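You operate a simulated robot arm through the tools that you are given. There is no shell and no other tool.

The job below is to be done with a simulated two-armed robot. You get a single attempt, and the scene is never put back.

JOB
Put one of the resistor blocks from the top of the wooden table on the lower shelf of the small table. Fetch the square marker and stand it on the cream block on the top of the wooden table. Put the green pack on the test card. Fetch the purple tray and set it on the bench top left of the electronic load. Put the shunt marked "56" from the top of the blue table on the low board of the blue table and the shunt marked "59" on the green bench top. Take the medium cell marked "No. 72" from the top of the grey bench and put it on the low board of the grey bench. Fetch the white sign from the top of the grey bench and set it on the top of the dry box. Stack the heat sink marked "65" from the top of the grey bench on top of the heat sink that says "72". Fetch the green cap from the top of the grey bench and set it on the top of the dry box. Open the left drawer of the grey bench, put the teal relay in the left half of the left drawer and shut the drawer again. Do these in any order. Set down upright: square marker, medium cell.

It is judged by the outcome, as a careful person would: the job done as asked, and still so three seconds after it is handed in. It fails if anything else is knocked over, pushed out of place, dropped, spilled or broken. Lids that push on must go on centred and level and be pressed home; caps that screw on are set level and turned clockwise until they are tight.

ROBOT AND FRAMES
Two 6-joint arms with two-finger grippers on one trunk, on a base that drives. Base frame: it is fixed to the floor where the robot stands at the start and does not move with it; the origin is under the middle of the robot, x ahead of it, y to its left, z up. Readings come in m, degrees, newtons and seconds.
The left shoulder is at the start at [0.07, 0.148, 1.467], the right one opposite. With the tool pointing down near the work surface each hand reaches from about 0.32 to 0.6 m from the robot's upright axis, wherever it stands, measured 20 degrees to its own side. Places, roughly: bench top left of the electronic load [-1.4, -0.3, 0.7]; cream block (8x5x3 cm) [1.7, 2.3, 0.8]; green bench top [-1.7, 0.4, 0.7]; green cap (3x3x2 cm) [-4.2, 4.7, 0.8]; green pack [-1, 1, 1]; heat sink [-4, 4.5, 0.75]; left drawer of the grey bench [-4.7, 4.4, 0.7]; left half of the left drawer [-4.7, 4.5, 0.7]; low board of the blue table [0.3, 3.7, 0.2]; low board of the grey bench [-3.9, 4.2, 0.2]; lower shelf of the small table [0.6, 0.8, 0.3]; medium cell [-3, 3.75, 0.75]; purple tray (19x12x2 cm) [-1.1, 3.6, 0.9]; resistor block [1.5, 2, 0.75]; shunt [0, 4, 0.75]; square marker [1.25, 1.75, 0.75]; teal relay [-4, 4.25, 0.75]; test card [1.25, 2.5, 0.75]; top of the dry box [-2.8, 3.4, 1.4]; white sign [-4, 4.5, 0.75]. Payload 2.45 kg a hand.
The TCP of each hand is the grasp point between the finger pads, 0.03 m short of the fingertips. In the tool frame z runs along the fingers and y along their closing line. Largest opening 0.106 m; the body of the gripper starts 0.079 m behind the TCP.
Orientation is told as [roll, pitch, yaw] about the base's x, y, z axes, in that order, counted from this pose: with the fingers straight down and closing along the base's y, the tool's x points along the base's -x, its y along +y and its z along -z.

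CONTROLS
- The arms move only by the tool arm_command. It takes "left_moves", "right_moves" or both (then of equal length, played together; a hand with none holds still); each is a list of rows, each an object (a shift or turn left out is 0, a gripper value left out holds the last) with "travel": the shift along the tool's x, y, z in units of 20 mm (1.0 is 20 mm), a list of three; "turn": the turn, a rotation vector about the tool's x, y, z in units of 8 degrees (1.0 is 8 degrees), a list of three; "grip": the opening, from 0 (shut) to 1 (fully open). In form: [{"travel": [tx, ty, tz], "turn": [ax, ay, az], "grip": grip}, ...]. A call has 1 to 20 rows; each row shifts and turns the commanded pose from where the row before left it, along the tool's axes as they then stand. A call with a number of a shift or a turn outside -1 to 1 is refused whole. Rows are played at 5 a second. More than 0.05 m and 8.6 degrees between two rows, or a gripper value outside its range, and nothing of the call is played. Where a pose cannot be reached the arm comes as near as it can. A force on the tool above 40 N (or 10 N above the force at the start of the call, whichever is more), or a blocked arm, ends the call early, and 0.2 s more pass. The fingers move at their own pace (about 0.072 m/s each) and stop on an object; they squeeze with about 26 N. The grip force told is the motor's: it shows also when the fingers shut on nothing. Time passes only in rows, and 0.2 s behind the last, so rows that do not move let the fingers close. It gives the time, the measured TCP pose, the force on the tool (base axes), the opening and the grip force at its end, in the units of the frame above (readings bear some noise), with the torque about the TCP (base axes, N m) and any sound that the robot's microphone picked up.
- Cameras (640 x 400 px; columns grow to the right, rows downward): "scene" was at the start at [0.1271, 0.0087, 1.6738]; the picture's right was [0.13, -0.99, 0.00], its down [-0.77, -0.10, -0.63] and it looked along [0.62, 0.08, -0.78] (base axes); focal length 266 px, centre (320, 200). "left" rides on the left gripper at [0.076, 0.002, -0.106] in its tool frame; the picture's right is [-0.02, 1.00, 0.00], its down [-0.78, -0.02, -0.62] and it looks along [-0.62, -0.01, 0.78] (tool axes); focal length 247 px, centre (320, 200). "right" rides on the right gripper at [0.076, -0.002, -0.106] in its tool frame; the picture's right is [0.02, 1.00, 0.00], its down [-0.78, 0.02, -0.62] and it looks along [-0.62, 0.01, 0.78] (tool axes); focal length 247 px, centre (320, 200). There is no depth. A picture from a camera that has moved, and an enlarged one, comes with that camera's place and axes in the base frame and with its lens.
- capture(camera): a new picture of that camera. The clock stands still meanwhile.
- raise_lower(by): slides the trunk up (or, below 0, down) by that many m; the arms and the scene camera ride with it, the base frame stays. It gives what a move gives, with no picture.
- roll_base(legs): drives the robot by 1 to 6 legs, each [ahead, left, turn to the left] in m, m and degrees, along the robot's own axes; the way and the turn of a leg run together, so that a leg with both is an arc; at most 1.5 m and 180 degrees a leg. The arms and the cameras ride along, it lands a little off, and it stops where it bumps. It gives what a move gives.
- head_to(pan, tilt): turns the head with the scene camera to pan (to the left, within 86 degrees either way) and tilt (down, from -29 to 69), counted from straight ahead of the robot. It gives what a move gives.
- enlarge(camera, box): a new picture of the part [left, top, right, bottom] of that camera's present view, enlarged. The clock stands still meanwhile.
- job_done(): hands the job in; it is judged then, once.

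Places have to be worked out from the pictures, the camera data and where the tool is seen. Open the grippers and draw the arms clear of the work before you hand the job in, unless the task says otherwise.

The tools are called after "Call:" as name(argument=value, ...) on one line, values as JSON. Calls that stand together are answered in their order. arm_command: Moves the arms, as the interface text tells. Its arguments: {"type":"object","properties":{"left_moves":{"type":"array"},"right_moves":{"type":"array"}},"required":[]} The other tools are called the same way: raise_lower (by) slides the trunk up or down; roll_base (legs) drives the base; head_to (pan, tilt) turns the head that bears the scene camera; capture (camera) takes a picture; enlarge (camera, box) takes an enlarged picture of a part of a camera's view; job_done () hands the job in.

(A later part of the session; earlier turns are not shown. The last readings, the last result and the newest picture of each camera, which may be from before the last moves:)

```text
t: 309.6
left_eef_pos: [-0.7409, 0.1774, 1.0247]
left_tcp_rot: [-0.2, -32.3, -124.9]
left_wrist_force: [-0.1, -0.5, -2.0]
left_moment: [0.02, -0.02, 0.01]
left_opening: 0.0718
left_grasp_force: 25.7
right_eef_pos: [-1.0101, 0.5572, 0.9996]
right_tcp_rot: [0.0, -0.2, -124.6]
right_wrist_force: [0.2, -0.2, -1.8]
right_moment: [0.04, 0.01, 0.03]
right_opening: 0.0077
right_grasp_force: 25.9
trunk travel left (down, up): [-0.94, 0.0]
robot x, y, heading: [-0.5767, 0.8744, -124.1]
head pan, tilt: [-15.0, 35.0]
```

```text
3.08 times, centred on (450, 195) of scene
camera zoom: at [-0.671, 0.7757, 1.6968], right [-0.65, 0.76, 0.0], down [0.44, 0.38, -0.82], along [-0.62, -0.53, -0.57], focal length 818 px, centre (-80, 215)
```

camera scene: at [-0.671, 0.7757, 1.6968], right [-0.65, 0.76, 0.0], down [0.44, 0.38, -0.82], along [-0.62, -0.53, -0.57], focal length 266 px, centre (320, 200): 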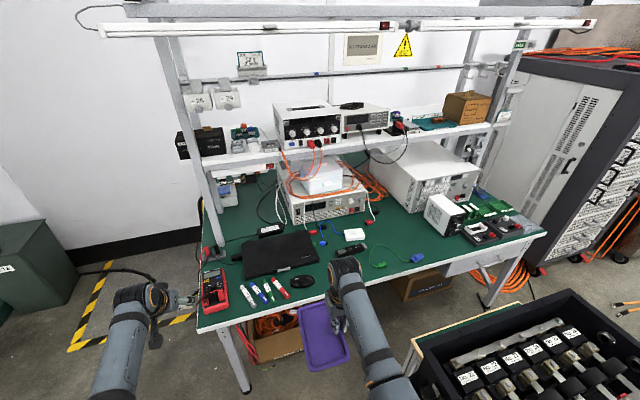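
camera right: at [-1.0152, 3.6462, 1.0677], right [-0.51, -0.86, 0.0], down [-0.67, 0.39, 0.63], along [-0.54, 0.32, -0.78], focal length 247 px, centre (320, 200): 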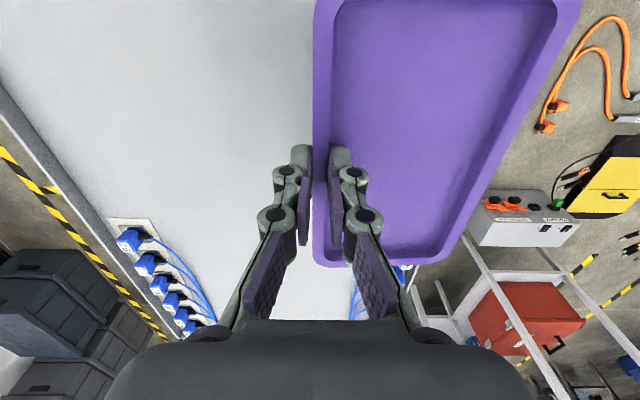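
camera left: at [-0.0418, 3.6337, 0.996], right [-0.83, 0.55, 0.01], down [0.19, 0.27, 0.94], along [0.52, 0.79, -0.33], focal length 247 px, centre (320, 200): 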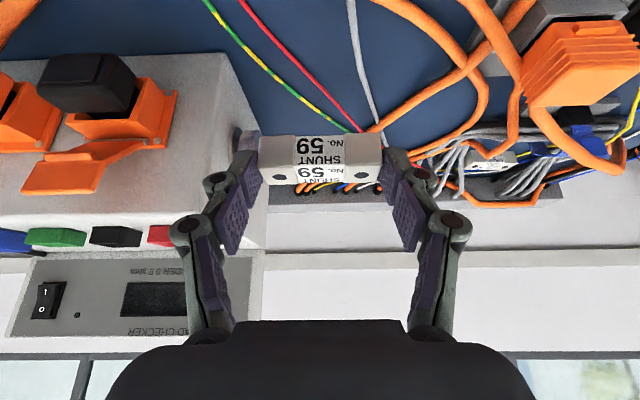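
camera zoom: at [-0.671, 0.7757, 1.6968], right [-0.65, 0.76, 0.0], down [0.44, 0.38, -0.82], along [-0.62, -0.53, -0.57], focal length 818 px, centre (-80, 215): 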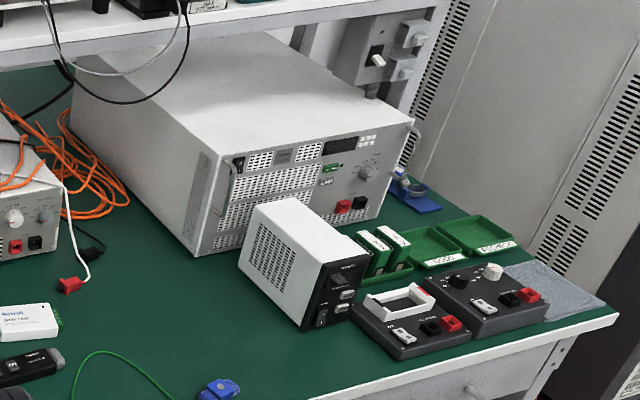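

The mid-bench device with keypad and display (books on top) is the electronic load; the spot left of it is under the shelf and best reached from the bench's east end. First I'll set shunt 59 on a free bit of the bench top near the front, so I drive closer and turn right.

Call:
roll_base(legs=[[0.4, 0.05, 0], [0, 0, -46]])

Call:
head_to(pan=15, tilt=50)

Call:
capture(camera="scene")

Call:
capture(camera="left")

```text
t: 314.2
left_eef_pos: [-1.3786, 0.1468, 1.0259]
left_tcp_rot: [-0.1, -32.4, -170.7]
left_wrist_force: [0.2, 0.1, -2.6]
left_moment: [0.03, -0.05, 0.02]
left_opening: 0.0714
left_grasp_force: 25.4
right_eef_pos: [-1.2935, 0.6063, 0.9998]
right_tcp_rot: [0.0, -0.3, -170.5]
right_wrist_force: [-1.1, -0.5, 0.0]
right_moment: [0.05, 0.0, -0.03]
right_opening: 0.0079
right_grasp_force: 26.2
trunk travel left (down, up): [-0.94, 0.0]
robot x, y, heading: [-0.7617, 0.5174, -170.3]
head pan, tilt: [-15.0, 35.0]
```

```text
t: 315.2
left_eef_pos: [-1.3785, 0.1479, 1.0263]
left_tcp_rot: [-0.1, -32.2, -170.8]
left_wrist_force: [-0.2, 0.1, -2.7]
left_moment: [0.0, -0.04, 0.0]
left_opening: 0.0717
left_grasp_force: 25.8
right_eef_pos: [-1.2938, 0.606, 0.9996]
right_tcp_rot: [0.0, -0.3, -170.5]
right_wrist_force: [0.2, 1.0, -1.0]
right_moment: [0.03, 0.03, -0.02]
right_opening: 0.0076
right_grasp_force: 26.1
trunk travel left (down, up): [-0.94, 0.0]
robot x, y, heading: [-0.7618, 0.5177, -170.2]
head pan, tilt: [15.0, 50.0]
```

```text
taken
camera scene: at [-0.8815, 0.4736, 1.6752], right [-0.42, 0.91, 0.0], down [0.7, 0.32, -0.64], along [-0.58, -0.27, -0.77], focal length 266 px, centre (320, 200)
```

scene: 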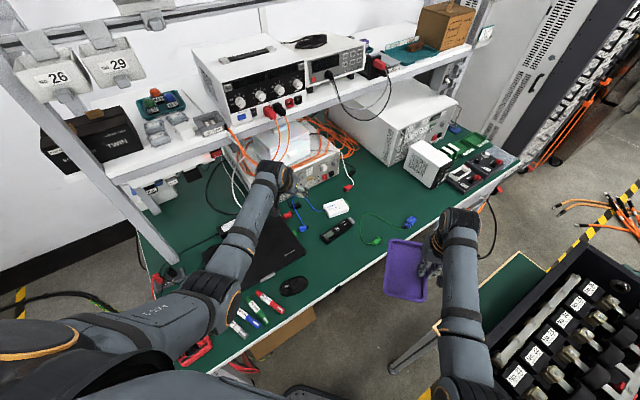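

```text
taken
camera left: at [-1.2592, 0.1644, 1.0757], right [0.14, -0.99, 0.01], down [-0.33, -0.04, 0.94], along [-0.93, -0.14, -0.33], focal length 247 px, centre (320, 200)
```

left: 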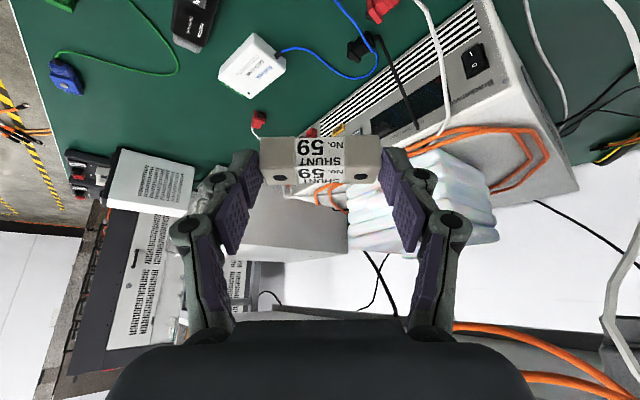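

There is free bench surface near (-1.33, 0.32), between mouse, remote and front edge. I move the shunt toward that spot at a safe height to test the reach.

Call:
arm_command(left_moves=[{"travel": [0.62, -0.9, 0.13]}, {"travel": [0.62, -0.9, 0.13]}, {"travel": [0.62, -0.9, 0.13]}, {"travel": [0.62, -0.9, 0.13]}, {"travel": [0.62, -0.9, 0.13]}, {"travel": [0.62, -0.9, 0.13]}, {"travel": [0.62, -0.9, 0.13]}, {"travel": [0.62, -0.9, 0.13]}, {"travel": [0.62, -0.9, 0.13]}, {}])

Call:
capture(camera="scene")

Call:
capture(camera="left")

```text
t: 317.6
left_eef_pos: [-1.321, 0.2665, 0.9427]
left_tcp_rot: [5.8, -32.8, -172.9]
left_wrist_force: [-0.4, -0.8, -1.5]
left_moment: [0.01, -0.09, -0.02]
left_opening: 0.0714
left_grasp_force: 25.9
right_eef_pos: [-1.2928, 0.6052, 1.0001]
right_tcp_rot: [0.1, -0.3, -170.5]
right_wrist_force: [-0.5, -0.6, -0.4]
right_moment: [0.02, 0.01, -0.02]
right_opening: 0.0074
right_grasp_force: 24.7
trunk travel left (down, up): [-0.94, 0.0]
robot x, y, heading: [-0.7606, 0.5138, -170.1]
head pan, tilt: [15.0, 50.0]
stopped in row 10 (left hand): the arm was blocked; the commanded pose is now the measured one
```

```text
taken
camera scene: at [-0.8816, 0.4732, 1.6752], right [-0.42, 0.91, 0.0], down [0.7, 0.32, -0.64], along [-0.58, -0.27, -0.77], focal length 266 px, centre (320, 200)
```

scene: 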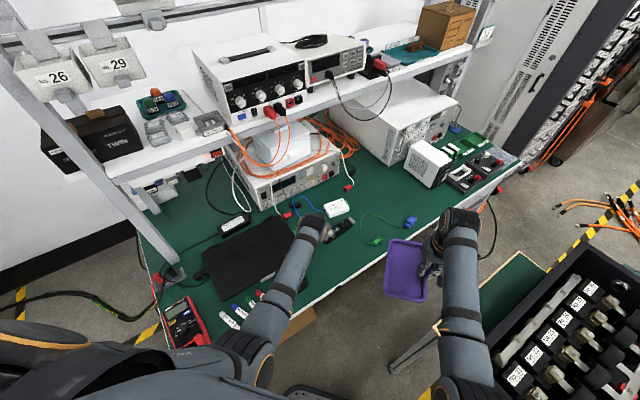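

```text
taken
camera left: at [-1.2033, 0.2892, 0.9914], right [0.16, -0.98, 0.1], down [-0.33, 0.04, 0.94], along [-0.93, -0.18, -0.32], focal length 247 px, centre (320, 200)
```

left: 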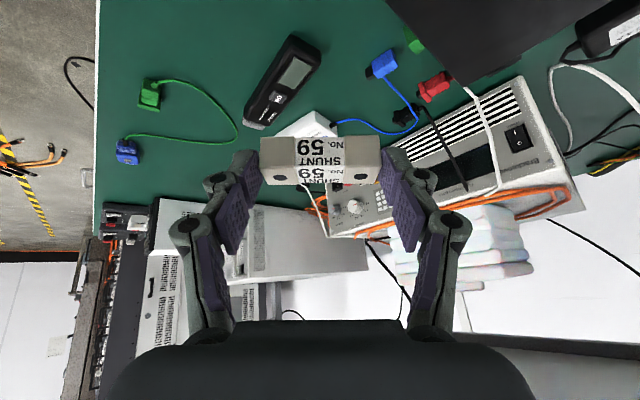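

The limit is the hand's lateral offset of ≈0.15 m (it can't cross inboard of the shoulder). I rotate the base 6° clockwise, which brings the shunt over the free spot, and level the tool.

Call:
roll_base(legs=[[0, 0, -6]])

Call:
arm_command(left_moves=[{"turn": [0.72, 0, 0]}, {}])

Call:
raise_lower(by=-0.1)

Call:
capture(camera="left")

Call:
capture(camera="scene")

```text
t: 318.5
left_eef_pos: [-1.3454, 0.3264, 0.943]
left_tcp_rot: [5.8, -32.7, -179.0]
left_wrist_force: [0.5, -0.8, -2.2]
left_moment: [0.0, -0.03, -0.03]
left_opening: 0.0717
left_grasp_force: 26.4
right_eef_pos: [-1.2802, 0.6598, 1.0006]
right_tcp_rot: [-0.1, -0.3, -176.7]
right_wrist_force: [-0.5, -0.4, -1.4]
right_moment: [0.04, -0.01, -0.03]
right_opening: 0.0077
right_grasp_force: 25.8
trunk travel left (down, up): [-0.94, 0.0]
robot x, y, heading: [-0.763, 0.5173, -176.4]
head pan, tilt: [15.0, 50.0]
```

```text
t: 319.1
left_eef_pos: [-1.344, 0.3274, 0.9432]
left_tcp_rot: [-0.1, -32.8, -179.1]
left_wrist_force: [0.1, -1.2, -1.2]
left_moment: [-0.05, -0.01, 0.04]
left_opening: 0.0717
left_grasp_force: 26.5
right_eef_pos: [-1.2809, 0.661, 1.0001]
right_tcp_rot: [-0.1, -0.2, -176.7]
right_wrist_force: [-0.1, -0.5, 0.6]
right_moment: [0.05, -0.01, 0.0]
right_opening: 0.0076
right_grasp_force: 25.6
trunk travel left (down, up): [-0.94, 0.0]
robot x, y, heading: [-0.7626, 0.5169, -176.5]
head pan, tilt: [15.0, 50.0]
```

```text
t: 320.4
left_eef_pos: [-1.3457, 0.3289, 0.8422]
left_tcp_rot: [0.0, -32.7, -179.1]
left_wrist_force: [-0.8, -0.5, -1.5]
left_moment: [0.01, -0.05, 0.03]
left_opening: 0.0718
left_grasp_force: 25.8
right_eef_pos: [-1.2796, 0.6628, 0.8996]
right_tcp_rot: [0.0, -0.2, -176.6]
right_wrist_force: [0.7, 0.5, -1.0]
right_moment: [0.06, -0.06, 0.07]
right_opening: 0.0076
right_grasp_force: 25.9
trunk travel left (down, up): [-0.84, 0.1]
robot x, y, heading: [-0.7606, 0.5166, -176.6]
head pan, tilt: [15.0, 50.0]
```

```text
taken
camera left: at [-1.2243, 0.3278, 0.8921], right [0.0, -1.0, 0.01], down [-0.32, 0.01, 0.95], along [-0.95, 0.0, -0.32], focal length 247 px, centre (320, 200)
```

left: 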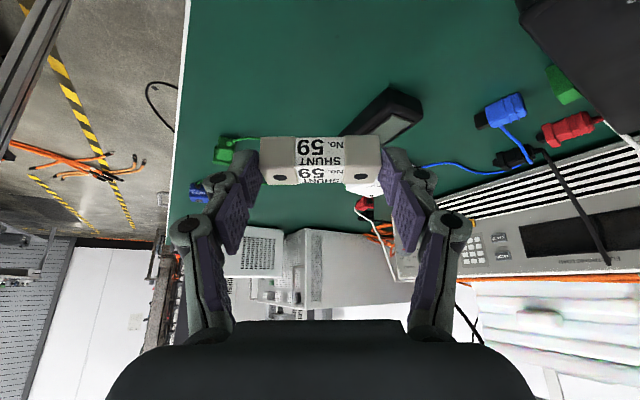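

```text
taken
camera scene: at [-0.8848, 0.4867, 1.5753], right [-0.32, 0.95, 0.0], down [0.73, 0.24, -0.64], along [-0.61, -0.21, -0.77], focal length 266 px, centre (320, 200)
```

scene: 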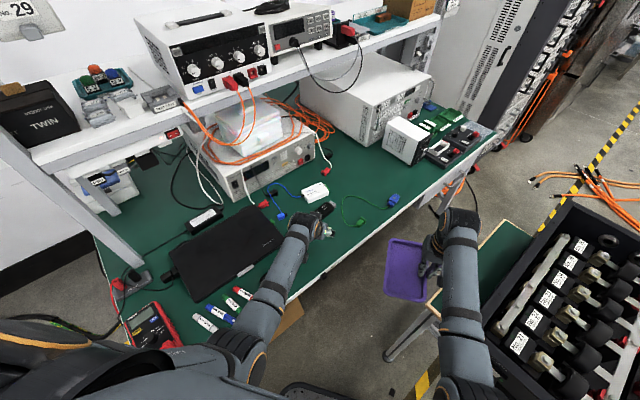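

Clear of the remote and 7 cm inside the bench edge. I lower the shunt straight down until contact.

Call:
arm_command(left_moves=[{"travel": [0.27, 0, 0.42]}, {"travel": [0.27, 0, 0.42]}, {"travel": [0.13, 0, 0.21]}, {"travel": [0.13, 0, 0.21]}, {"travel": [0.13, 0, 0.21]}, {"travel": [0.13, 0, 0.21]}, {"travel": [0.13, 0, 0.21]}, {"travel": [0.13, 0, 0.21]}, {"travel": [0.13, 0, 0.21]}, {"travel": [0.13, 0, 0.21]}, {"travel": [0.13, 0, 0.21]}, {"travel": [0.13, 0, 0.21]}, {"travel": [0.13, 0, 0.21]}, {"travel": [0.13, 0, 0.21]}, {"travel": [0.13, 0, 0.21]}, {}])

```text
t: 323.9
left_eef_pos: [-1.3455, 0.3276, 0.7579]
left_tcp_rot: [0.0, -32.8, -179.1]
left_wrist_force: [0.1, 0.0, -1.9]
left_moment: [-0.01, -0.06, -0.01]
left_opening: 0.0714
left_grasp_force: 25.7
right_eef_pos: [-1.2803, 0.6627, 0.9007]
right_tcp_rot: [0.0, -0.3, -176.6]
right_wrist_force: [0.4, -0.3, -1.7]
right_moment: [0.08, -0.02, 0.06]
right_opening: 0.0077
right_grasp_force: 26.6
trunk travel left (down, up): [-0.84, 0.1]
robot x, y, heading: [-0.7611, 0.5142, -176.1]
head pan, tilt: [15.0, 50.0]
```

No contact yet at shunt bottom ≈0.723; the bench is lower. I continue in small steps.

Call:
arm_command(left_moves=[{"travel": [0.13, 0, 0.21]}, {"travel": [0.13, 0, 0.21]}, {"travel": [0.13, 0, 0.21]}, {"travel": [0.13, 0, 0.21]}, {"travel": [0.13, 0, 0.21]}, {"travel": [0.13, 0, 0.21]}, {"travel": [0.13, 0, 0.21]}, {"travel": [0.13, 0, 0.21]}, {}])

Call:
capture(camera="left")

```text
t: 325.1
left_eef_pos: [-1.3509, 0.3287, 0.7469]
left_tcp_rot: [-0.1, -34.3, -179.0]
left_wrist_force: [17.3, 0.6, 33.7]
left_moment: [0.05, -0.18, -0.02]
left_opening: 0.0718
left_grasp_force: 25.5
right_eef_pos: [-1.2771, 0.6631, 0.9026]
right_tcp_rot: [0.0, -0.5, -176.6]
right_wrist_force: [0.1, 0.5, -0.5]
right_moment: [0.08, -0.02, 0.04]
right_opening: 0.0077
right_grasp_force: 25.4
trunk travel left (down, up): [-0.84, 0.1]
robot x, y, heading: [-0.7562, 0.5141, -176.4]
head pan, tilt: [15.0, 50.0]
stopped in row 5 (left hand): the force on the tool passed its limit at 44 N (the readings are from after the stop); the commanded pose is now the measured one
```

```text
taken
camera left: at [-1.2288, 0.3281, 0.7923], right [0.0, -1.0, 0.01], down [-0.3, 0.01, 0.95], along [-0.95, 0.0, -0.3], focal length 247 px, centre (320, 200)
```

left: 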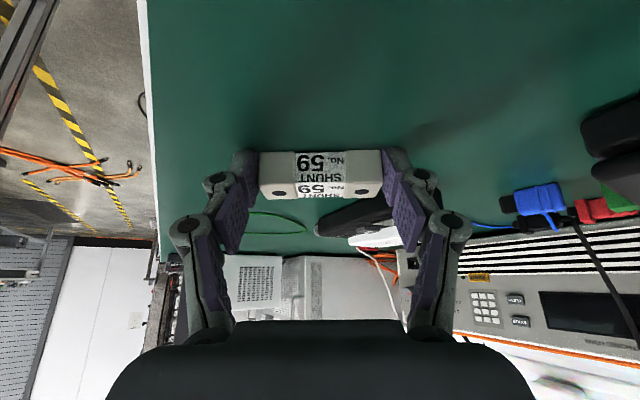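

The shunt touches the bench (top ≈0.71). I ease off, open and withdraw upward.

Call:
arm_command(left_moves=[{"travel": [-0.06, 0, -0.1]}, {"grip": 0.8}, {"grip": 0.92}, {"grip": 0.92}, {"travel": [-0.27, 0, -0.42]}, {"travel": [-0.53, 0, -0.85]}, {"travel": [-0.53, 0, -0.85]}, {"travel": [-0.53, 0, -0.85]}, {"travel": [-0.53, 0, -0.85]}, {"travel": [-0.53, 0, -0.85]}, {"travel": [-0.53, 0, -0.85]}, {}])

Call:
raise_lower(by=0.1)

Call:
capture(camera="left")

Call:
enlarge(camera="scene", box=[240, 180, 420, 310])

```text
t: 327.6
left_eef_pos: [-1.3487, 0.3271, 0.8733]
left_tcp_rot: [0.1, -33.4, -179.0]
left_wrist_force: [-0.1, -0.1, -0.7]
left_moment: [0.03, 0.0, 0.01]
left_opening: 0.0977
left_grasp_force: 0.1
right_eef_pos: [-1.2802, 0.6621, 0.8997]
right_tcp_rot: [-0.1, -0.3, -176.7]
right_wrist_force: [-0.7, 0.0, -1.1]
right_moment: [0.04, 0.03, -0.06]
right_opening: 0.0076
right_grasp_force: 25.5
trunk travel left (down, up): [-0.84, 0.1]
robot x, y, heading: [-0.7602, 0.5165, -176.5]
head pan, tilt: [15.0, 50.0]
```

```text
t: 329.0
left_eef_pos: [-1.3496, 0.3266, 0.9736]
left_tcp_rot: [0.0, -33.4, -179.0]
left_wrist_force: [-0.4, -0.6, -0.1]
left_moment: [-0.01, 0.01, -0.02]
left_opening: 0.0976
left_grasp_force: 0.0
right_eef_pos: [-1.2798, 0.6609, 0.9996]
right_tcp_rot: [-0.1, -0.3, -176.7]
right_wrist_force: [0.4, -0.3, -0.1]
right_moment: [0.05, 0.03, -0.04]
right_opening: 0.0076
right_grasp_force: 25.8
trunk travel left (down, up): [-0.94, 0.0]
robot x, y, heading: [-0.7619, 0.5184, -176.5]
head pan, tilt: [15.0, 50.0]
```

```text
taken
camera left: at [-1.2276, 0.3263, 1.0215], right [0.0, -1.0, 0.01], down [-0.31, 0.01, 0.95], along [-0.95, 0.0, -0.31], focal length 247 px, centre (320, 200)
```

left: 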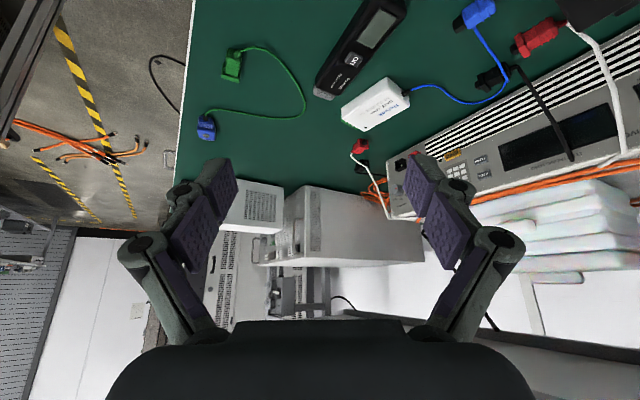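

```text
3.08 times, centred on (330, 245) of scene
camera zoom: at [-0.8848, 0.4865, 1.6752], right [-0.32, 0.95, 0.0], down [0.73, 0.24, -0.64], along [-0.61, -0.21, -0.77], focal length 818 px, centre (289, 62)
```

zoom: 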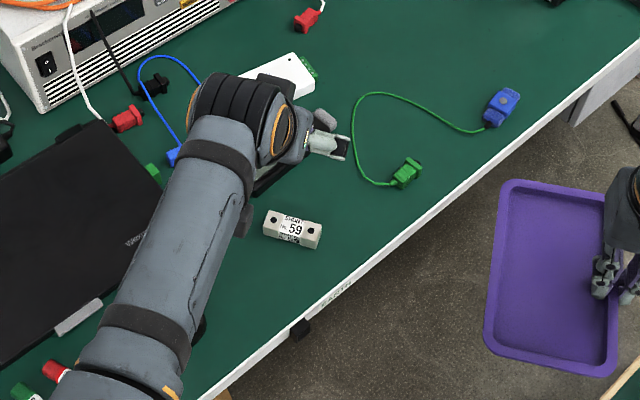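

Shunt 59 stands on the green bench. I level and retract the left hand, then back away east to go round to the bench's east end with the tray.

Call:
arm_command(left_moves=[{"turn": [0, 1, 0]}, {"turn": [0, 1, 0]}, {"turn": [0, 1, 0]}, {"turn": [0, 1, 0]}, {"turn": [0, 0.17, 0], "travel": [1, 0, 0]}, {"travel": [1, 0, 0]}, {"travel": [1, 0, 0]}, {"travel": [1, 0, 0]}, {"travel": [1, 0.5, 0]}, {"travel": [1, 0.5, 0]}, {}])

Call:
roll_base(legs=[[-0.6, 0.3, 0], [0, 0, -34.7]])

Call:
head_to(pan=30, tilt=40)

Call:
capture(camera="scene")

```text
t: 331.4
left_eef_pos: [-1.2283, 0.3075, 0.975]
left_tcp_rot: [0.0, -0.1, -179.1]
left_wrist_force: [-0.1, -0.3, -1.0]
left_moment: [0.0, -0.02, 0.0]
left_opening: 0.0974
left_grasp_force: 0.1
right_eef_pos: [-1.2798, 0.6617, 0.9982]
right_tcp_rot: [0.0, -0.2, -176.8]
right_wrist_force: [0.1, 0.0, 0.0]
right_moment: [0.02, 0.0, 0.03]
right_opening: 0.008
right_grasp_force: 25.9
trunk travel left (down, up): [-0.94, 0.0]
robot x, y, heading: [-0.7618, 0.5183, -176.1]
head pan, tilt: [15.0, 50.0]
```

```text
t: 336.7
left_eef_pos: [-0.6531, 0.349, 0.9742]
left_tcp_rot: [0.0, -0.1, 145.9]
left_wrist_force: [-0.5, 0.1, -0.2]
left_moment: [0.01, -0.02, -0.05]
left_opening: 0.0974
left_grasp_force: 0.1
right_eef_pos: [-0.4933, 0.6689, 0.9995]
right_tcp_rot: [-0.2, -0.3, 148.3]
right_wrist_force: [-0.2, -0.7, -1.1]
right_moment: [0.04, -0.06, 0.02]
right_opening: 0.0076
right_grasp_force: 26.0
trunk travel left (down, up): [-0.94, 0.0]
robot x, y, heading: [-0.1478, 0.2539, 148.8]
head pan, tilt: [15.0, 50.0]
```

```text
t: 337.5
left_eef_pos: [-0.6527, 0.35, 0.9752]
left_tcp_rot: [-0.1, -0.1, 145.9]
left_wrist_force: [-0.2, 0.2, 1.3]
left_moment: [-0.03, 0.03, 0.03]
left_opening: 0.0974
left_grasp_force: 0.0
right_eef_pos: [-0.4914, 0.669, 1.0009]
right_tcp_rot: [0.0, -0.3, 148.3]
right_wrist_force: [-0.7, -0.4, -0.9]
right_moment: [0.06, -0.03, 0.04]
right_opening: 0.0078
right_grasp_force: 26.0
trunk travel left (down, up): [-0.94, 0.0]
robot x, y, heading: [-0.1494, 0.2513, 148.7]
head pan, tilt: [30.0, 40.0]
```

```text
taken
camera scene: at [-0.2783, 0.2793, 1.6894], right [0.03, 1.0, 0.0], down [0.64, -0.02, -0.77], along [-0.77, 0.02, -0.64], focal length 266 px, centre (320, 200)
```

scene: 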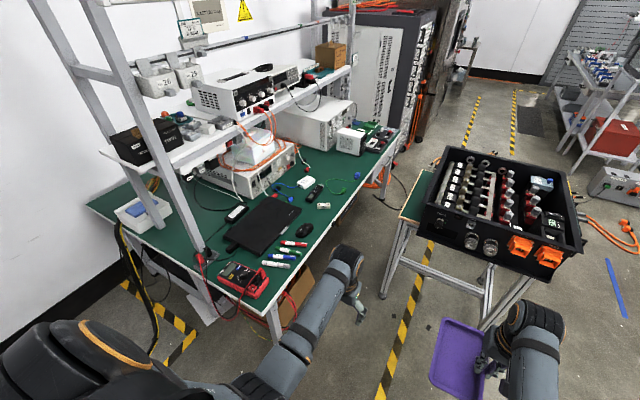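

I see the bench's east end with the shelf posts; I enlarge the spot left of the load.

Call:
enlarge(camera="scene", box=[90, 100, 310, 300])

Call:
enlarge(camera="scene", box=[140, 150, 280, 240])

```text
2.00 times, centred on (200, 200) of scene
camera zoom: at [-0.2783, 0.2793, 1.6894], right [0.03, 1.0, 0.0], down [0.64, -0.02, -0.77], along [-0.77, 0.02, -0.64], focal length 532 px, centre (560, 200)
```

zoom: 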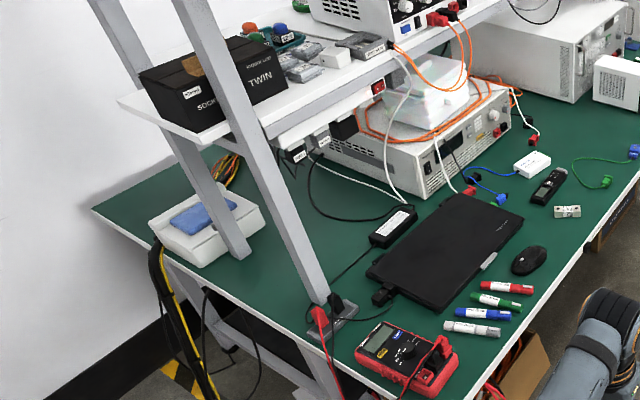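

```text
4.44 times, centred on (210, 195) of scene
camera zoom: at [-0.2783, 0.2793, 1.6894], right [0.03, 1.0, 0.0], down [0.64, -0.02, -0.77], along [-0.77, 0.02, -0.64], focal length 1181 px, centre (809, 222)
```

zoom: 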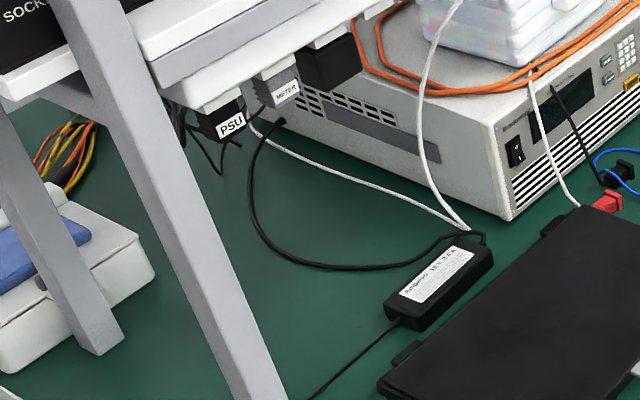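

The free area left of the load (a rectangle about 0.35 m deep under the shelf) can be entered between the two shelf posts at the bench's east end. I extend the right hand with the tray forward and move the left hand out to the side.

Call:
arm_command(left_moves=[{"travel": [0, 1, 0]}, {"travel": [0, 1, 0]}, {"travel": [0, 1, 0]}, {"travel": [0, 1, 0]}, {"travel": [0, 1, 0]}, {"travel": [0, 1, 0]}, {"travel": [0.5, 1, 0]}, {"travel": [0.5, 1, 0]}, {"travel": [0.5, 1, 0]}, {"travel": [1, 1, 0]}, {"travel": [1, 1, 0]}, {"travel": [1, 1, 0]}, {"travel": [1, 1, 0]}, {"travel": [1, 1, 0]}, {"travel": [1, 1, 0]}, {"travel": [1, 1, 0]}, {"travel": [1, 0, 0]}, {"travel": [1, 0, 0]}, {"travel": [1, 0, 0]}], right_moves=[{"travel": [-0.5, 0, 0]}, {"travel": [-0.5, 0, 0]}, {"travel": [-0.5, 0, 0]}, {"travel": [-0.5, 0, 0]}, {"travel": [-0.5, 0, 0]}, {"travel": [-0.5, 0, 0]}, {"travel": [-0.5, 0, 0]}, {"travel": [-0.5, 0, 0]}, {"travel": [-0.5, 0, 0]}, {"travel": [-0.5, 0, 0]}, {"travel": [-0.5, 0, 0]}, {"travel": [-0.5, 0, 0]}, {"travel": [-0.5, 0, 0]}, {}, {}, {}, {}, {}, {}])

Call:
roll_base(legs=[[-0.35, 0, 0], [0, 1.22, 0]])

Call:
head_to(pan=0, tilt=35)

Call:
capture(camera="scene")

Call:
capture(camera="right")

```text
t: 341.5
left_eef_pos: [-0.6544, -0.0244, 0.9697]
left_tcp_rot: [0.1, -0.1, 145.9]
left_wrist_force: [0.2, -0.7, -0.3]
left_moment: [0.01, -0.05, 0.0]
left_opening: 0.0975
left_grasp_force: 0.1
left hand out of reach, approached as far as the arm can: row 18, 19
right_eef_pos: [-0.6026, 0.7357, 0.9984]
right_tcp_rot: [0.0, -0.3, 148.3]
right_wrist_force: [0.8, 0.1, -0.4]
right_moment: [0.04, -0.04, 0.02]
right_opening: 0.0078
right_grasp_force: 26.5
trunk travel left (down, up): [-0.94, 0.0]
robot x, y, heading: [-0.152, 0.2499, 148.6]
head pan, tilt: [30.0, 40.0]
```

```text
t: 349.5
left_eef_pos: [-0.9681, -1.2502, 0.9693]
left_tcp_rot: [-0.1, -0.1, 146.8]
left_wrist_force: [0.1, 0.0, -0.4]
left_moment: [0.01, 0.01, 0.0]
left_opening: 0.0974
left_grasp_force: 0.0
right_eef_pos: [-0.9284, -0.4866, 1.0004]
right_tcp_rot: [0.0, -0.3, 149.2]
right_wrist_force: [-0.1, -1.1, -0.8]
right_moment: [0.06, -0.03, -0.02]
right_opening: 0.008
right_grasp_force: 25.4
trunk travel left (down, up): [-0.94, 0.0]
robot x, y, heading: [-0.4687, -0.9629, 149.5]
head pan, tilt: [30.0, 40.0]
```

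```text
t: 350.4
left_eef_pos: [-0.9686, -1.2511, 0.9699]
left_tcp_rot: [0.0, -0.1, 146.8]
left_wrist_force: [-0.1, 0.0, 0.5]
left_moment: [-0.02, 0.01, -0.02]
left_opening: 0.0975
left_grasp_force: 0.1
right_eef_pos: [-0.9272, -0.4874, 1.0004]
right_tcp_rot: [-0.1, -0.3, 149.1]
right_wrist_force: [-0.2, 0.2, -0.6]
right_moment: [0.03, -0.06, -0.05]
right_opening: 0.0077
right_grasp_force: 25.7
trunk travel left (down, up): [-0.94, 0.0]
robot x, y, heading: [-0.468, -0.964, 149.6]
head pan, tilt: [0.0, 35.0]
```

```text
taken
camera scene: at [-0.5879, -0.8965, 1.697], right [0.51, 0.86, 0.0], down [0.49, -0.29, -0.82], along [-0.71, 0.42, -0.57], focal length 266 px, centre (320, 200)
```

scene: 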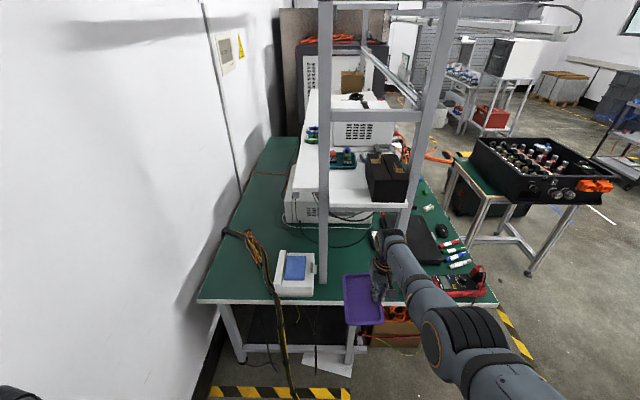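

```text
taken
camera right: at [-0.8593, -0.5266, 1.1069], right [-0.49, -0.87, 0.0], down [-0.68, 0.39, 0.63], along [-0.54, 0.31, -0.78], focal length 247 px, centre (320, 200)
```

right: 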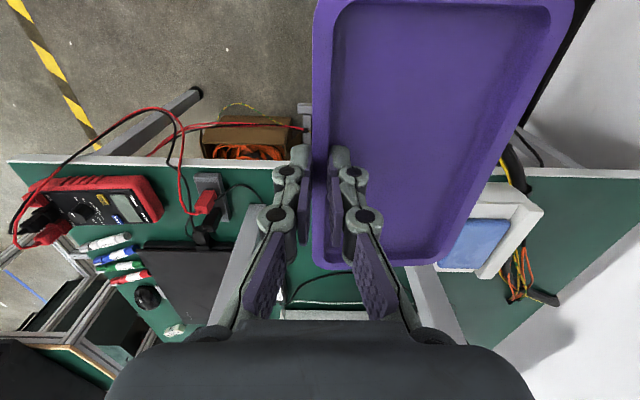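

The tray lines up with the gap between the shelf posts (n≈−1.07 and −0.77). I lower the trunk 0.22 m here, outside the bench end, and check clearances.

Call:
raise_lower(by=-0.22)

Call:
capture(camera="right")

Call:
capture(camera="scene")

```text
t: 352.8
left_eef_pos: [-0.9677, -1.2496, 0.7498]
left_tcp_rot: [-0.1, -0.1, 146.8]
left_wrist_force: [-0.4, -0.1, -0.5]
left_moment: [-0.01, 0.02, -0.02]
left_opening: 0.0974
left_grasp_force: 0.0
right_eef_pos: [-0.9276, -0.4872, 0.7788]
right_tcp_rot: [0.0, -0.3, 149.2]
right_wrist_force: [-0.5, 0.7, -0.6]
right_moment: [0.07, 0.06, -0.06]
right_opening: 0.0077
right_grasp_force: 26.0
trunk travel left (down, up): [-0.72, 0.22]
robot x, y, heading: [-0.4684, -0.9604, 149.7]
head pan, tilt: [0.0, 35.0]
```

```text
taken
camera right: at [-0.8591, -0.5265, 0.887], right [-0.49, -0.87, 0.0], down [-0.68, 0.39, 0.63], along [-0.54, 0.31, -0.78], focal length 247 px, centre (320, 200)
```

right: 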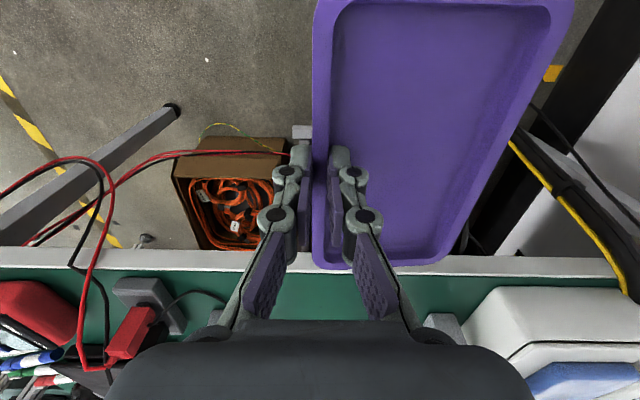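

```text
taken
camera scene: at [-0.5876, -0.8962, 1.477], right [0.51, 0.86, 0.0], down [0.49, -0.29, -0.82], along [-0.71, 0.42, -0.57], focal length 266 px, centre (320, 200)
```

scene: 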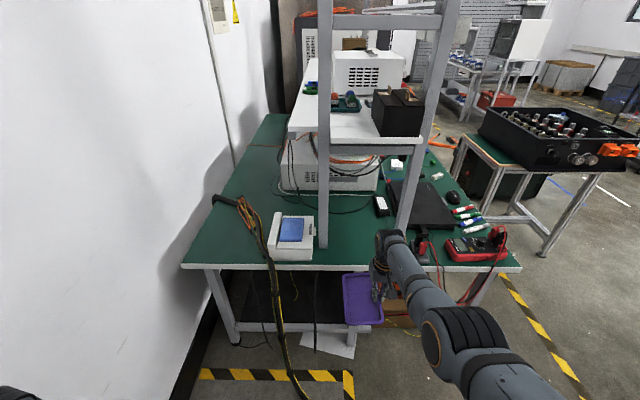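

Clearances are about 5 cm on both sides. I drive ahead 0.40 m between the posts and check.

Call:
roll_base(legs=[[0.4, 0, 0]])

Call:
capture(camera="right")

Call:
capture(camera="scene")

```text
t: 355.3
left_eef_pos: [-1.3181, -1.0439, 0.75]
left_tcp_rot: [-0.1, -0.1, 146.9]
left_wrist_force: [-0.2, -0.1, 0.0]
left_moment: [-0.01, -0.02, 0.06]
left_opening: 0.0977
left_grasp_force: 0.1
right_eef_pos: [-1.278, -0.282, 0.7795]
right_tcp_rot: [0.0, -0.2, 149.3]
right_wrist_force: [-0.2, 0.5, -0.4]
right_moment: [0.04, -0.06, 0.03]
right_opening: 0.0077
right_grasp_force: 25.7
trunk travel left (down, up): [-0.72, 0.22]
robot x, y, heading: [-0.8217, -0.7593, 149.5]
head pan, tilt: [0.0, 35.0]
```

```text
taken
camera right: at [-1.2102, -0.3208, 0.887], right [-0.49, -0.87, 0.0], down [-0.68, 0.38, 0.63], along [-0.54, 0.31, -0.78], focal length 247 px, centre (320, 200)
```

right: 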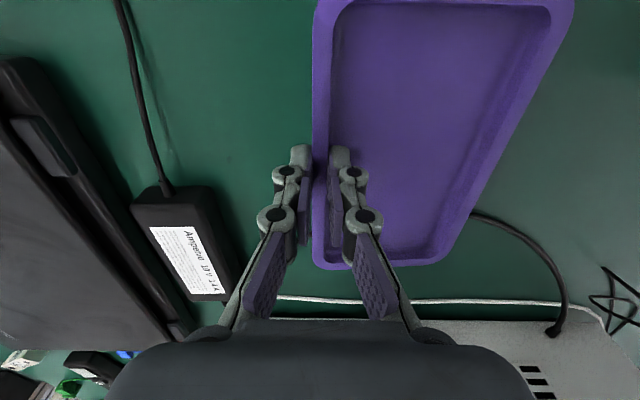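

```text
taken
camera scene: at [-0.9381, -0.6902, 1.477], right [0.51, 0.86, 0.0], down [0.49, -0.29, -0.82], along [-0.71, 0.41, -0.57], focal length 266 px, centre (320, 200)
```

scene: 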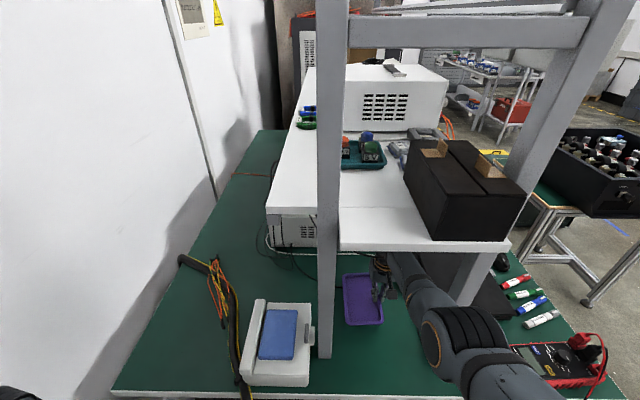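

The tray is over the bench left of the load with room to spare. I go 8 cm further, then lower it.

Call:
roll_base(legs=[[0.08, 0, 0]])

Call:
arm_command(right_moves=[{"travel": [0, 0, 0.5]}, {"travel": [0, 0, 0.3]}, {"travel": [0, 0, 0.2]}, {"travel": [0, 0, 0.2]}, {"travel": [0, 0, 0.2]}, {"travel": [0, 0, 0.15]}, {"travel": [0, 0, 0.15]}, {"travel": [0, 0, 0.15]}, {"travel": [0, 0, 0.15]}, {}])

Call:
capture(camera="right")

```text
t: 356.3
left_eef_pos: [-1.386, -1.0072, 0.7493]
left_tcp_rot: [0.0, -0.1, 147.1]
left_wrist_force: [0.1, -0.6, -0.7]
left_moment: [0.01, -0.04, 0.03]
left_opening: 0.0976
left_grasp_force: 0.0
right_eef_pos: [-1.3476, -0.2425, 0.7801]
right_tcp_rot: [0.0, -0.3, 149.4]
right_wrist_force: [0.4, 0.4, -0.9]
right_moment: [0.05, -0.02, 0.02]
right_opening: 0.0076
right_grasp_force: 25.8
trunk travel left (down, up): [-0.72, 0.22]
robot x, y, heading: [-0.8862, -0.7174, 149.5]
head pan, tilt: [0.0, 35.0]
```

```text
t: 358.5
left_eef_pos: [-1.3844, -1.0068, 0.751]
left_tcp_rot: [-0.1, -0.3, 147.0]
left_wrist_force: [1.3, -0.1, -0.7]
left_moment: [0.01, 0.02, 0.02]
left_opening: 0.0974
left_grasp_force: 0.0
right_eef_pos: [-1.3381, -0.2474, 0.7523]
right_tcp_rot: [-0.1, -1.1, 149.3]
right_wrist_force: [-9.6, 7.7, 34.6]
right_moment: [-0.26, 0.23, -0.07]
right_opening: 0.0082
right_grasp_force: 26.5
right hand out of reach, approached as far as the arm can: row 2, 5, 8
trunk travel left (down, up): [-0.72, 0.22]
robot x, y, heading: [-0.8867, -0.7143, 149.5]
head pan, tilt: [0.0, 35.0]
```

```text
taken
camera right: at [-1.2681, -0.2864, 0.8581], right [-0.49, -0.87, 0.0], down [-0.67, 0.38, 0.64], along [-0.55, 0.31, -0.77], focal length 247 px, centre (320, 200)
```

right: 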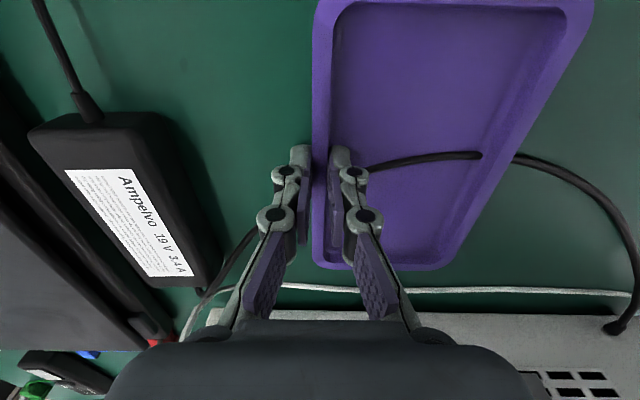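

The tray rests on the bench at about (-1.37, -0.30), left of the load. I ease off, open the fingers and lift straight out.

Call:
arm_command(right_moves=[{"travel": [0, 0, -0.15]}, {"grip": 0.2}, {"grip": 0.3}, {"grip": 0.3}, {"travel": [0, 0, -0.5]}, {"travel": [0, 0, -1]}, {"travel": [0, 0, -0.5]}, {}])

Call:
capture(camera="right")

```text
t: 360.3
left_eef_pos: [-1.3873, -1.0058, 0.7486]
left_tcp_rot: [0.1, -0.1, 147.0]
left_wrist_force: [0.5, 0.9, -0.1]
left_moment: [-0.01, -0.01, 0.0]
left_opening: 0.0975
left_grasp_force: 0.0
right_eef_pos: [-1.3363, -0.245, 0.7882]
right_tcp_rot: [0.0, -0.3, 149.4]
right_wrist_force: [0.2, -0.1, -0.1]
right_moment: [0.03, 0.0, 0.01]
right_opening: 0.0319
right_grasp_force: 0.0
trunk travel left (down, up): [-0.72, 0.22]
robot x, y, heading: [-0.8907, -0.7194, 149.4]
head pan, tilt: [0.0, 35.0]
```

```text
taken
camera right: at [-1.268, -0.2851, 0.8952], right [-0.49, -0.87, 0.0], down [-0.68, 0.38, 0.62], along [-0.54, 0.31, -0.78], focal length 247 px, centre (320, 200)
```

right: 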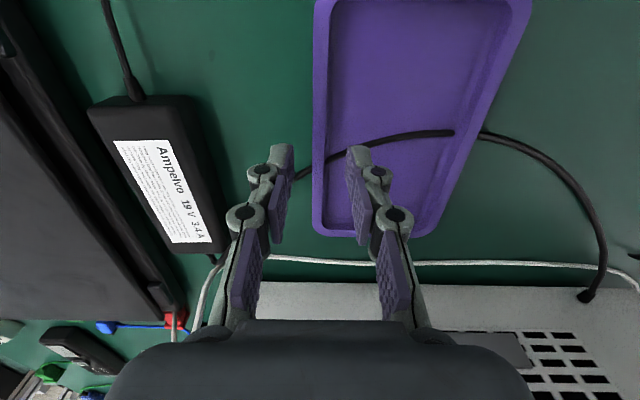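

The tray is placed. I back out of the bench end, raise the trunk, and bring the left hand back to a normal position.

Call:
roll_base(legs=[[-0.5, 0, 0]])

Call:
raise_lower(by=0.22)

Call:
arm_command(left_moves=[{"travel": [-1, 0, 0]}, {"travel": [-1, 0, 0]}, {"travel": [-1, 0, 0]}, {"travel": [-1, 0, 0]}, {"travel": [-1, -1, 0]}, {"travel": [-1, -1, 0]}, {"travel": [-1, -1, 0]}, {"travel": [0, -1, 0]}, {"travel": [0, -1, 0]}, {"travel": [0, -1, 0]}, {"travel": [0, -1, 0]}, {"travel": [0, -1, 0]}, {"travel": [0, -1, 0]}, {"travel": [0, -1, 0]}, {"travel": [0, -1, 0]}], right_moves=[{"travel": [1, 0, 0]}, {"travel": [1, 0, 0]}, {"travel": [1, 0, 0]}, {"travel": [1, 0, 0]}, {"travel": [1, 0, 0]}, {"travel": [1, 0, 0]}, {}, {}, {}, {}, {}, {}, {}, {}, {}])

Call:
head_to(pan=0, tilt=35)

Call:
enlarge(camera="scene", box=[270, 150, 430, 300])

```text
t: 363.3
left_eef_pos: [-0.9545, -1.258, 0.7485]
left_tcp_rot: [-0.1, -0.2, 147.1]
left_wrist_force: [0.2, -0.1, 0.9]
left_moment: [-0.02, 0.0, 0.05]
left_opening: 0.0976
left_grasp_force: 0.0
right_eef_pos: [-0.9064, -0.4993, 0.7885]
right_tcp_rot: [-0.1, -0.2, 149.4]
right_wrist_force: [0.7, 0.6, 0.9]
right_moment: [-0.01, 0.02, -0.01]
right_opening: 0.0319
right_grasp_force: 0.0
trunk travel left (down, up): [-0.72, 0.22]
robot x, y, heading: [-0.4609, -0.9711, 149.5]
head pan, tilt: [0.0, 35.0]
```

```text
t: 365.6
left_eef_pos: [-0.9556, -1.2582, 0.9703]
left_tcp_rot: [0.0, -0.2, 147.1]
left_wrist_force: [0.5, -0.1, 0.2]
left_moment: [0.0, 0.01, 0.01]
left_opening: 0.0974
left_grasp_force: 0.1
right_eef_pos: [-0.906, -0.4994, 1.0087]
right_tcp_rot: [0.0, -0.4, 149.4]
right_wrist_force: [-0.6, -0.9, 1.0]
right_moment: [0.02, 0.02, -0.01]
right_opening: 0.0319
right_grasp_force: 0.1
trunk travel left (down, up): [-0.94, 0.0]
robot x, y, heading: [-0.4589, -0.9701, 149.8]
head pan, tilt: [0.0, 35.0]
```

```text
t: 368.8
left_eef_pos: [-0.9492, -0.9951, 0.9706]
left_tcp_rot: [0.1, 0.0, 147.2]
left_wrist_force: [0.2, 0.0, 0.3]
left_moment: [-0.01, 0.0, 0.0]
left_opening: 0.0976
left_grasp_force: 0.1
right_eef_pos: [-0.8029, -0.5575, 1.0077]
right_tcp_rot: [0.0, -0.3, 149.4]
right_wrist_force: [-0.8, 0.0, 0.9]
right_moment: [0.0, 0.02, -0.01]
right_opening: 0.0318
right_grasp_force: 0.0
trunk travel left (down, up): [-0.94, 0.0]
robot x, y, heading: [-0.4573, -0.9716, 149.8]
head pan, tilt: [0.0, 35.0]
```

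```text
t: 369.4
left_eef_pos: [-0.9501, -0.9971, 0.97]
left_tcp_rot: [0.0, -0.1, 147.1]
left_wrist_force: [0.3, 0.3, 0.6]
left_moment: [-0.01, -0.01, 0.01]
left_opening: 0.0976
left_grasp_force: 0.0
right_eef_pos: [-0.8036, -0.56, 1.008]
right_tcp_rot: [0.0, -0.4, 149.4]
right_wrist_force: [0.4, 0.1, 0.1]
right_moment: [0.03, -0.01, 0.03]
right_opening: 0.0316
right_grasp_force: 0.0
trunk travel left (down, up): [-0.94, 0.0]
robot x, y, heading: [-0.4559, -0.97, 149.6]
head pan, tilt: [0.0, 35.0]
```

```text
2.67 times, centred on (350, 225) of scene
camera zoom: at [-0.5755, -0.9017, 1.697], right [0.5, 0.86, 0.0], down [0.5, -0.29, -0.82], along [-0.71, 0.41, -0.57], focal length 709 px, centre (240, 133)
```

zoom: 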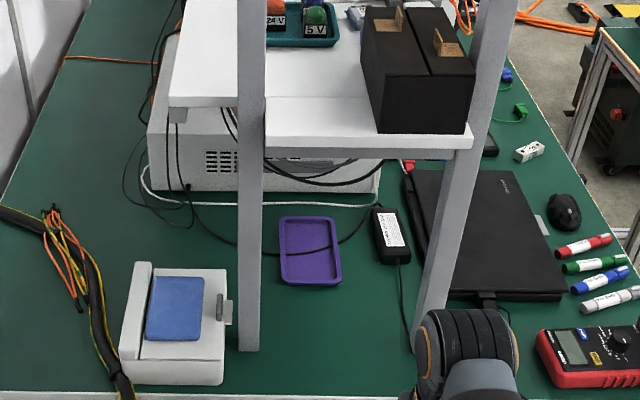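

The tray sits well left of the load. Now I drive to the grey bench area through the aisle: north, west, north, then west between the cart and the floor box.

Call:
roll_base(legs=[[0, -1.4, -0.8], [0.95, 0, 0], [0, -1.5, 0], [0, -0.3, 0], [1.3, 0, 0]])

Call:
head_to(pan=0, tilt=25)

Call:
capture(camera="scene")

```text
t: 395.7
left_eef_pos: [-1.2651, 2.9139, 0.9701]
left_tcp_rot: [0.0, -0.1, 145.6]
left_wrist_force: [0.7, -0.1, -1.3]
left_moment: [0.0, -0.01, 0.01]
left_opening: 0.0973
left_grasp_force: 0.0
right_eef_pos: [-1.1072, 3.3475, 1.0089]
right_tcp_rot: [0.0, -0.3, 147.9]
right_wrist_force: [-1.0, 0.3, 0.2]
right_moment: [-0.04, -0.02, 0.02]
right_opening: 0.0319
right_grasp_force: 0.1
trunk travel left (down, up): [-0.94, 0.0]
robot x, y, heading: [-0.7734, 2.9262, 147.9]
head pan, tilt: [0.0, 35.0]
```

```text
t: 396.4
left_eef_pos: [-1.2659, 2.914, 0.9699]
left_tcp_rot: [0.0, -0.1, 145.5]
left_wrist_force: [0.5, 0.2, -0.7]
left_moment: [0.01, 0.01, 0.02]
left_opening: 0.0975
left_grasp_force: 0.1
right_eef_pos: [-1.1061, 3.3471, 1.008]
right_tcp_rot: [-0.1, -0.2, 147.9]
right_wrist_force: [-0.8, -0.1, -0.1]
right_moment: [-0.01, -0.01, -0.01]
right_opening: 0.0317
right_grasp_force: 0.0
trunk travel left (down, up): [-0.94, 0.0]
robot x, y, heading: [-0.7732, 2.9289, 148.1]
head pan, tilt: [0.0, 25.0]
```

```text
taken
camera scene: at [-0.892, 3.0011, 1.7127], right [0.53, 0.85, 0.0], down [0.36, -0.22, -0.91], along [-0.77, 0.48, -0.42], focal length 266 px, centre (320, 200)
```

scene: 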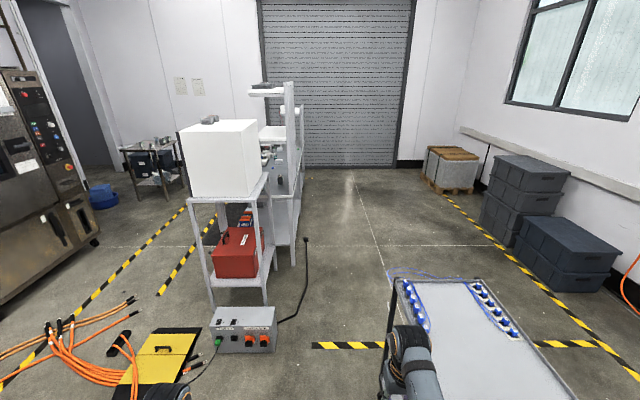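

I pass carefully between the cart and the floor box, keeping about equal distance, then look at the bench from its north-east side.

Call:
roll_base(legs=[[0.75, 0.05, 0], [0.55, -0.2, 0]])

Call:
head_to(pan=15, tilt=30)

Call:
capture(camera="scene")

```text
t: 403.4
left_eef_pos: [-2.2996, 3.7368, 0.9683]
left_tcp_rot: [0.0, 0.0, 142.4]
left_wrist_force: [0.2, -1.2, 1.6]
left_moment: [0.13, -0.03, -0.01]
left_opening: 0.0976
left_grasp_force: 0.1
right_eef_pos: [-2.1154, 4.162, 1.0073]
right_tcp_rot: [0.1, -0.1, 144.7]
right_wrist_force: [-1.0, -0.7, -0.9]
right_moment: [0.05, -0.19, -0.04]
right_opening: 0.0318
right_grasp_force: 0.1
trunk travel left (down, up): [-0.94, 0.0]
robot x, y, heading: [-1.8085, 3.7225, 145.1]
head pan, tilt: [0.0, 25.0]
```

```text
t: 404.2
left_eef_pos: [-2.2985, 3.7376, 0.9693]
left_tcp_rot: [0.0, 0.0, 142.5]
left_wrist_force: [-0.8, -0.4, -0.3]
left_moment: [-0.02, 0.0, -0.03]
left_opening: 0.0974
left_grasp_force: 0.0
right_eef_pos: [-2.1146, 4.1623, 1.0085]
right_tcp_rot: [0.0, -0.1, 144.8]
right_wrist_force: [0.3, -0.1, 0.1]
right_moment: [-0.01, -0.01, -0.01]
right_opening: 0.0316
right_grasp_force: 0.1
trunk travel left (down, up): [-0.94, 0.0]
robot x, y, heading: [-1.8062, 3.7245, 144.8]
head pan, tilt: [15.0, 30.0]
```

```text
taken
camera scene: at [-1.9291, 3.7819, 1.7048], right [0.34, 0.94, 0.0], down [0.47, -0.17, -0.87], along [-0.81, 0.3, -0.5], focal length 266 px, centre (320, 200)
```

scene: 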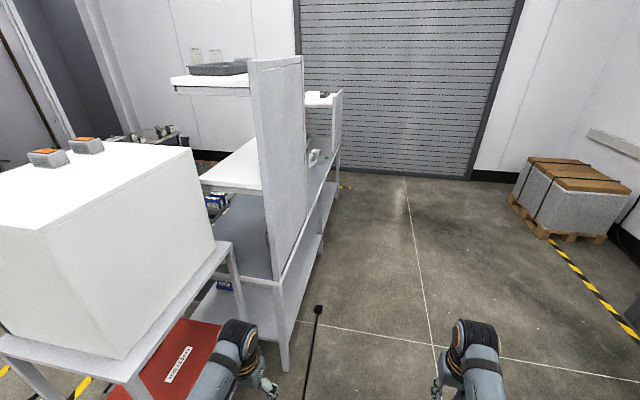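

The bench's back panel faces north, so its working side is the south. I'll go round the bench's west end along the open north corridor.

Call:
roll_base(legs=[[0, 0, 4], [0, -0.4, 0], [1.3, 0, 0], [1.2, 0, 0]])

Call:
head_to(pan=20, tilt=30)

Call:
capture(camera="scene")

```text
t: 404.9
left_eef_pos: [-2.2982, 3.7338, 0.9688]
left_tcp_rot: [0.0, -0.1, 142.5]
left_wrist_force: [-0.5, -0.3, -0.4]
left_moment: [0.0, -0.01, -0.01]
left_opening: 0.0976
left_grasp_force: 0.1
right_eef_pos: [-2.1157, 4.1597, 1.0077]
right_tcp_rot: [0.0, -0.3, 145.0]
right_wrist_force: [-0.8, 0.6, -0.3]
right_moment: [-0.02, -0.02, 0.01]
right_opening: 0.0316
right_grasp_force: 0.1
trunk travel left (down, up): [-0.94, 0.0]
robot x, y, heading: [-1.805, 3.7194, 145.3]
head pan, tilt: [15.0, 30.0]
stopped in leg 1: the robot was blocked; the commanded pose is now the measured one
```

```text
t: 405.5
left_eef_pos: [-2.2983, 3.734, 0.9689]
left_tcp_rot: [0.1, -0.1, 142.7]
left_wrist_force: [0.4, 0.7, 0.9]
left_moment: [-0.03, -0.01, -0.01]
left_opening: 0.0976
left_grasp_force: 0.0
right_eef_pos: [-2.1172, 4.1585, 1.0074]
right_tcp_rot: [0.0, -0.3, 145.0]
right_wrist_force: [0.1, -0.1, 0.0]
right_moment: [0.0, 0.0, 0.02]
right_opening: 0.032
right_grasp_force: 0.1
trunk travel left (down, up): [-0.94, 0.0]
robot x, y, heading: [-1.8053, 3.7243, 145.5]
head pan, tilt: [20.0, 30.0]
```

```text
taken
camera scene: at [-1.9319, 3.7712, 1.7048], right [0.25, 0.97, 0.0], down [0.48, -0.13, -0.87], along [-0.84, 0.22, -0.5], focal length 266 px, centre (320, 200)
```

scene: 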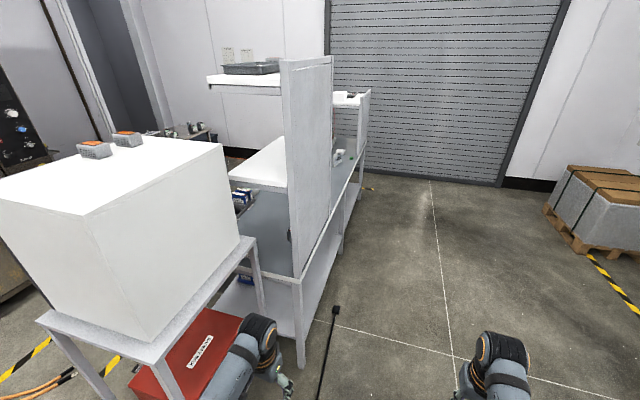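

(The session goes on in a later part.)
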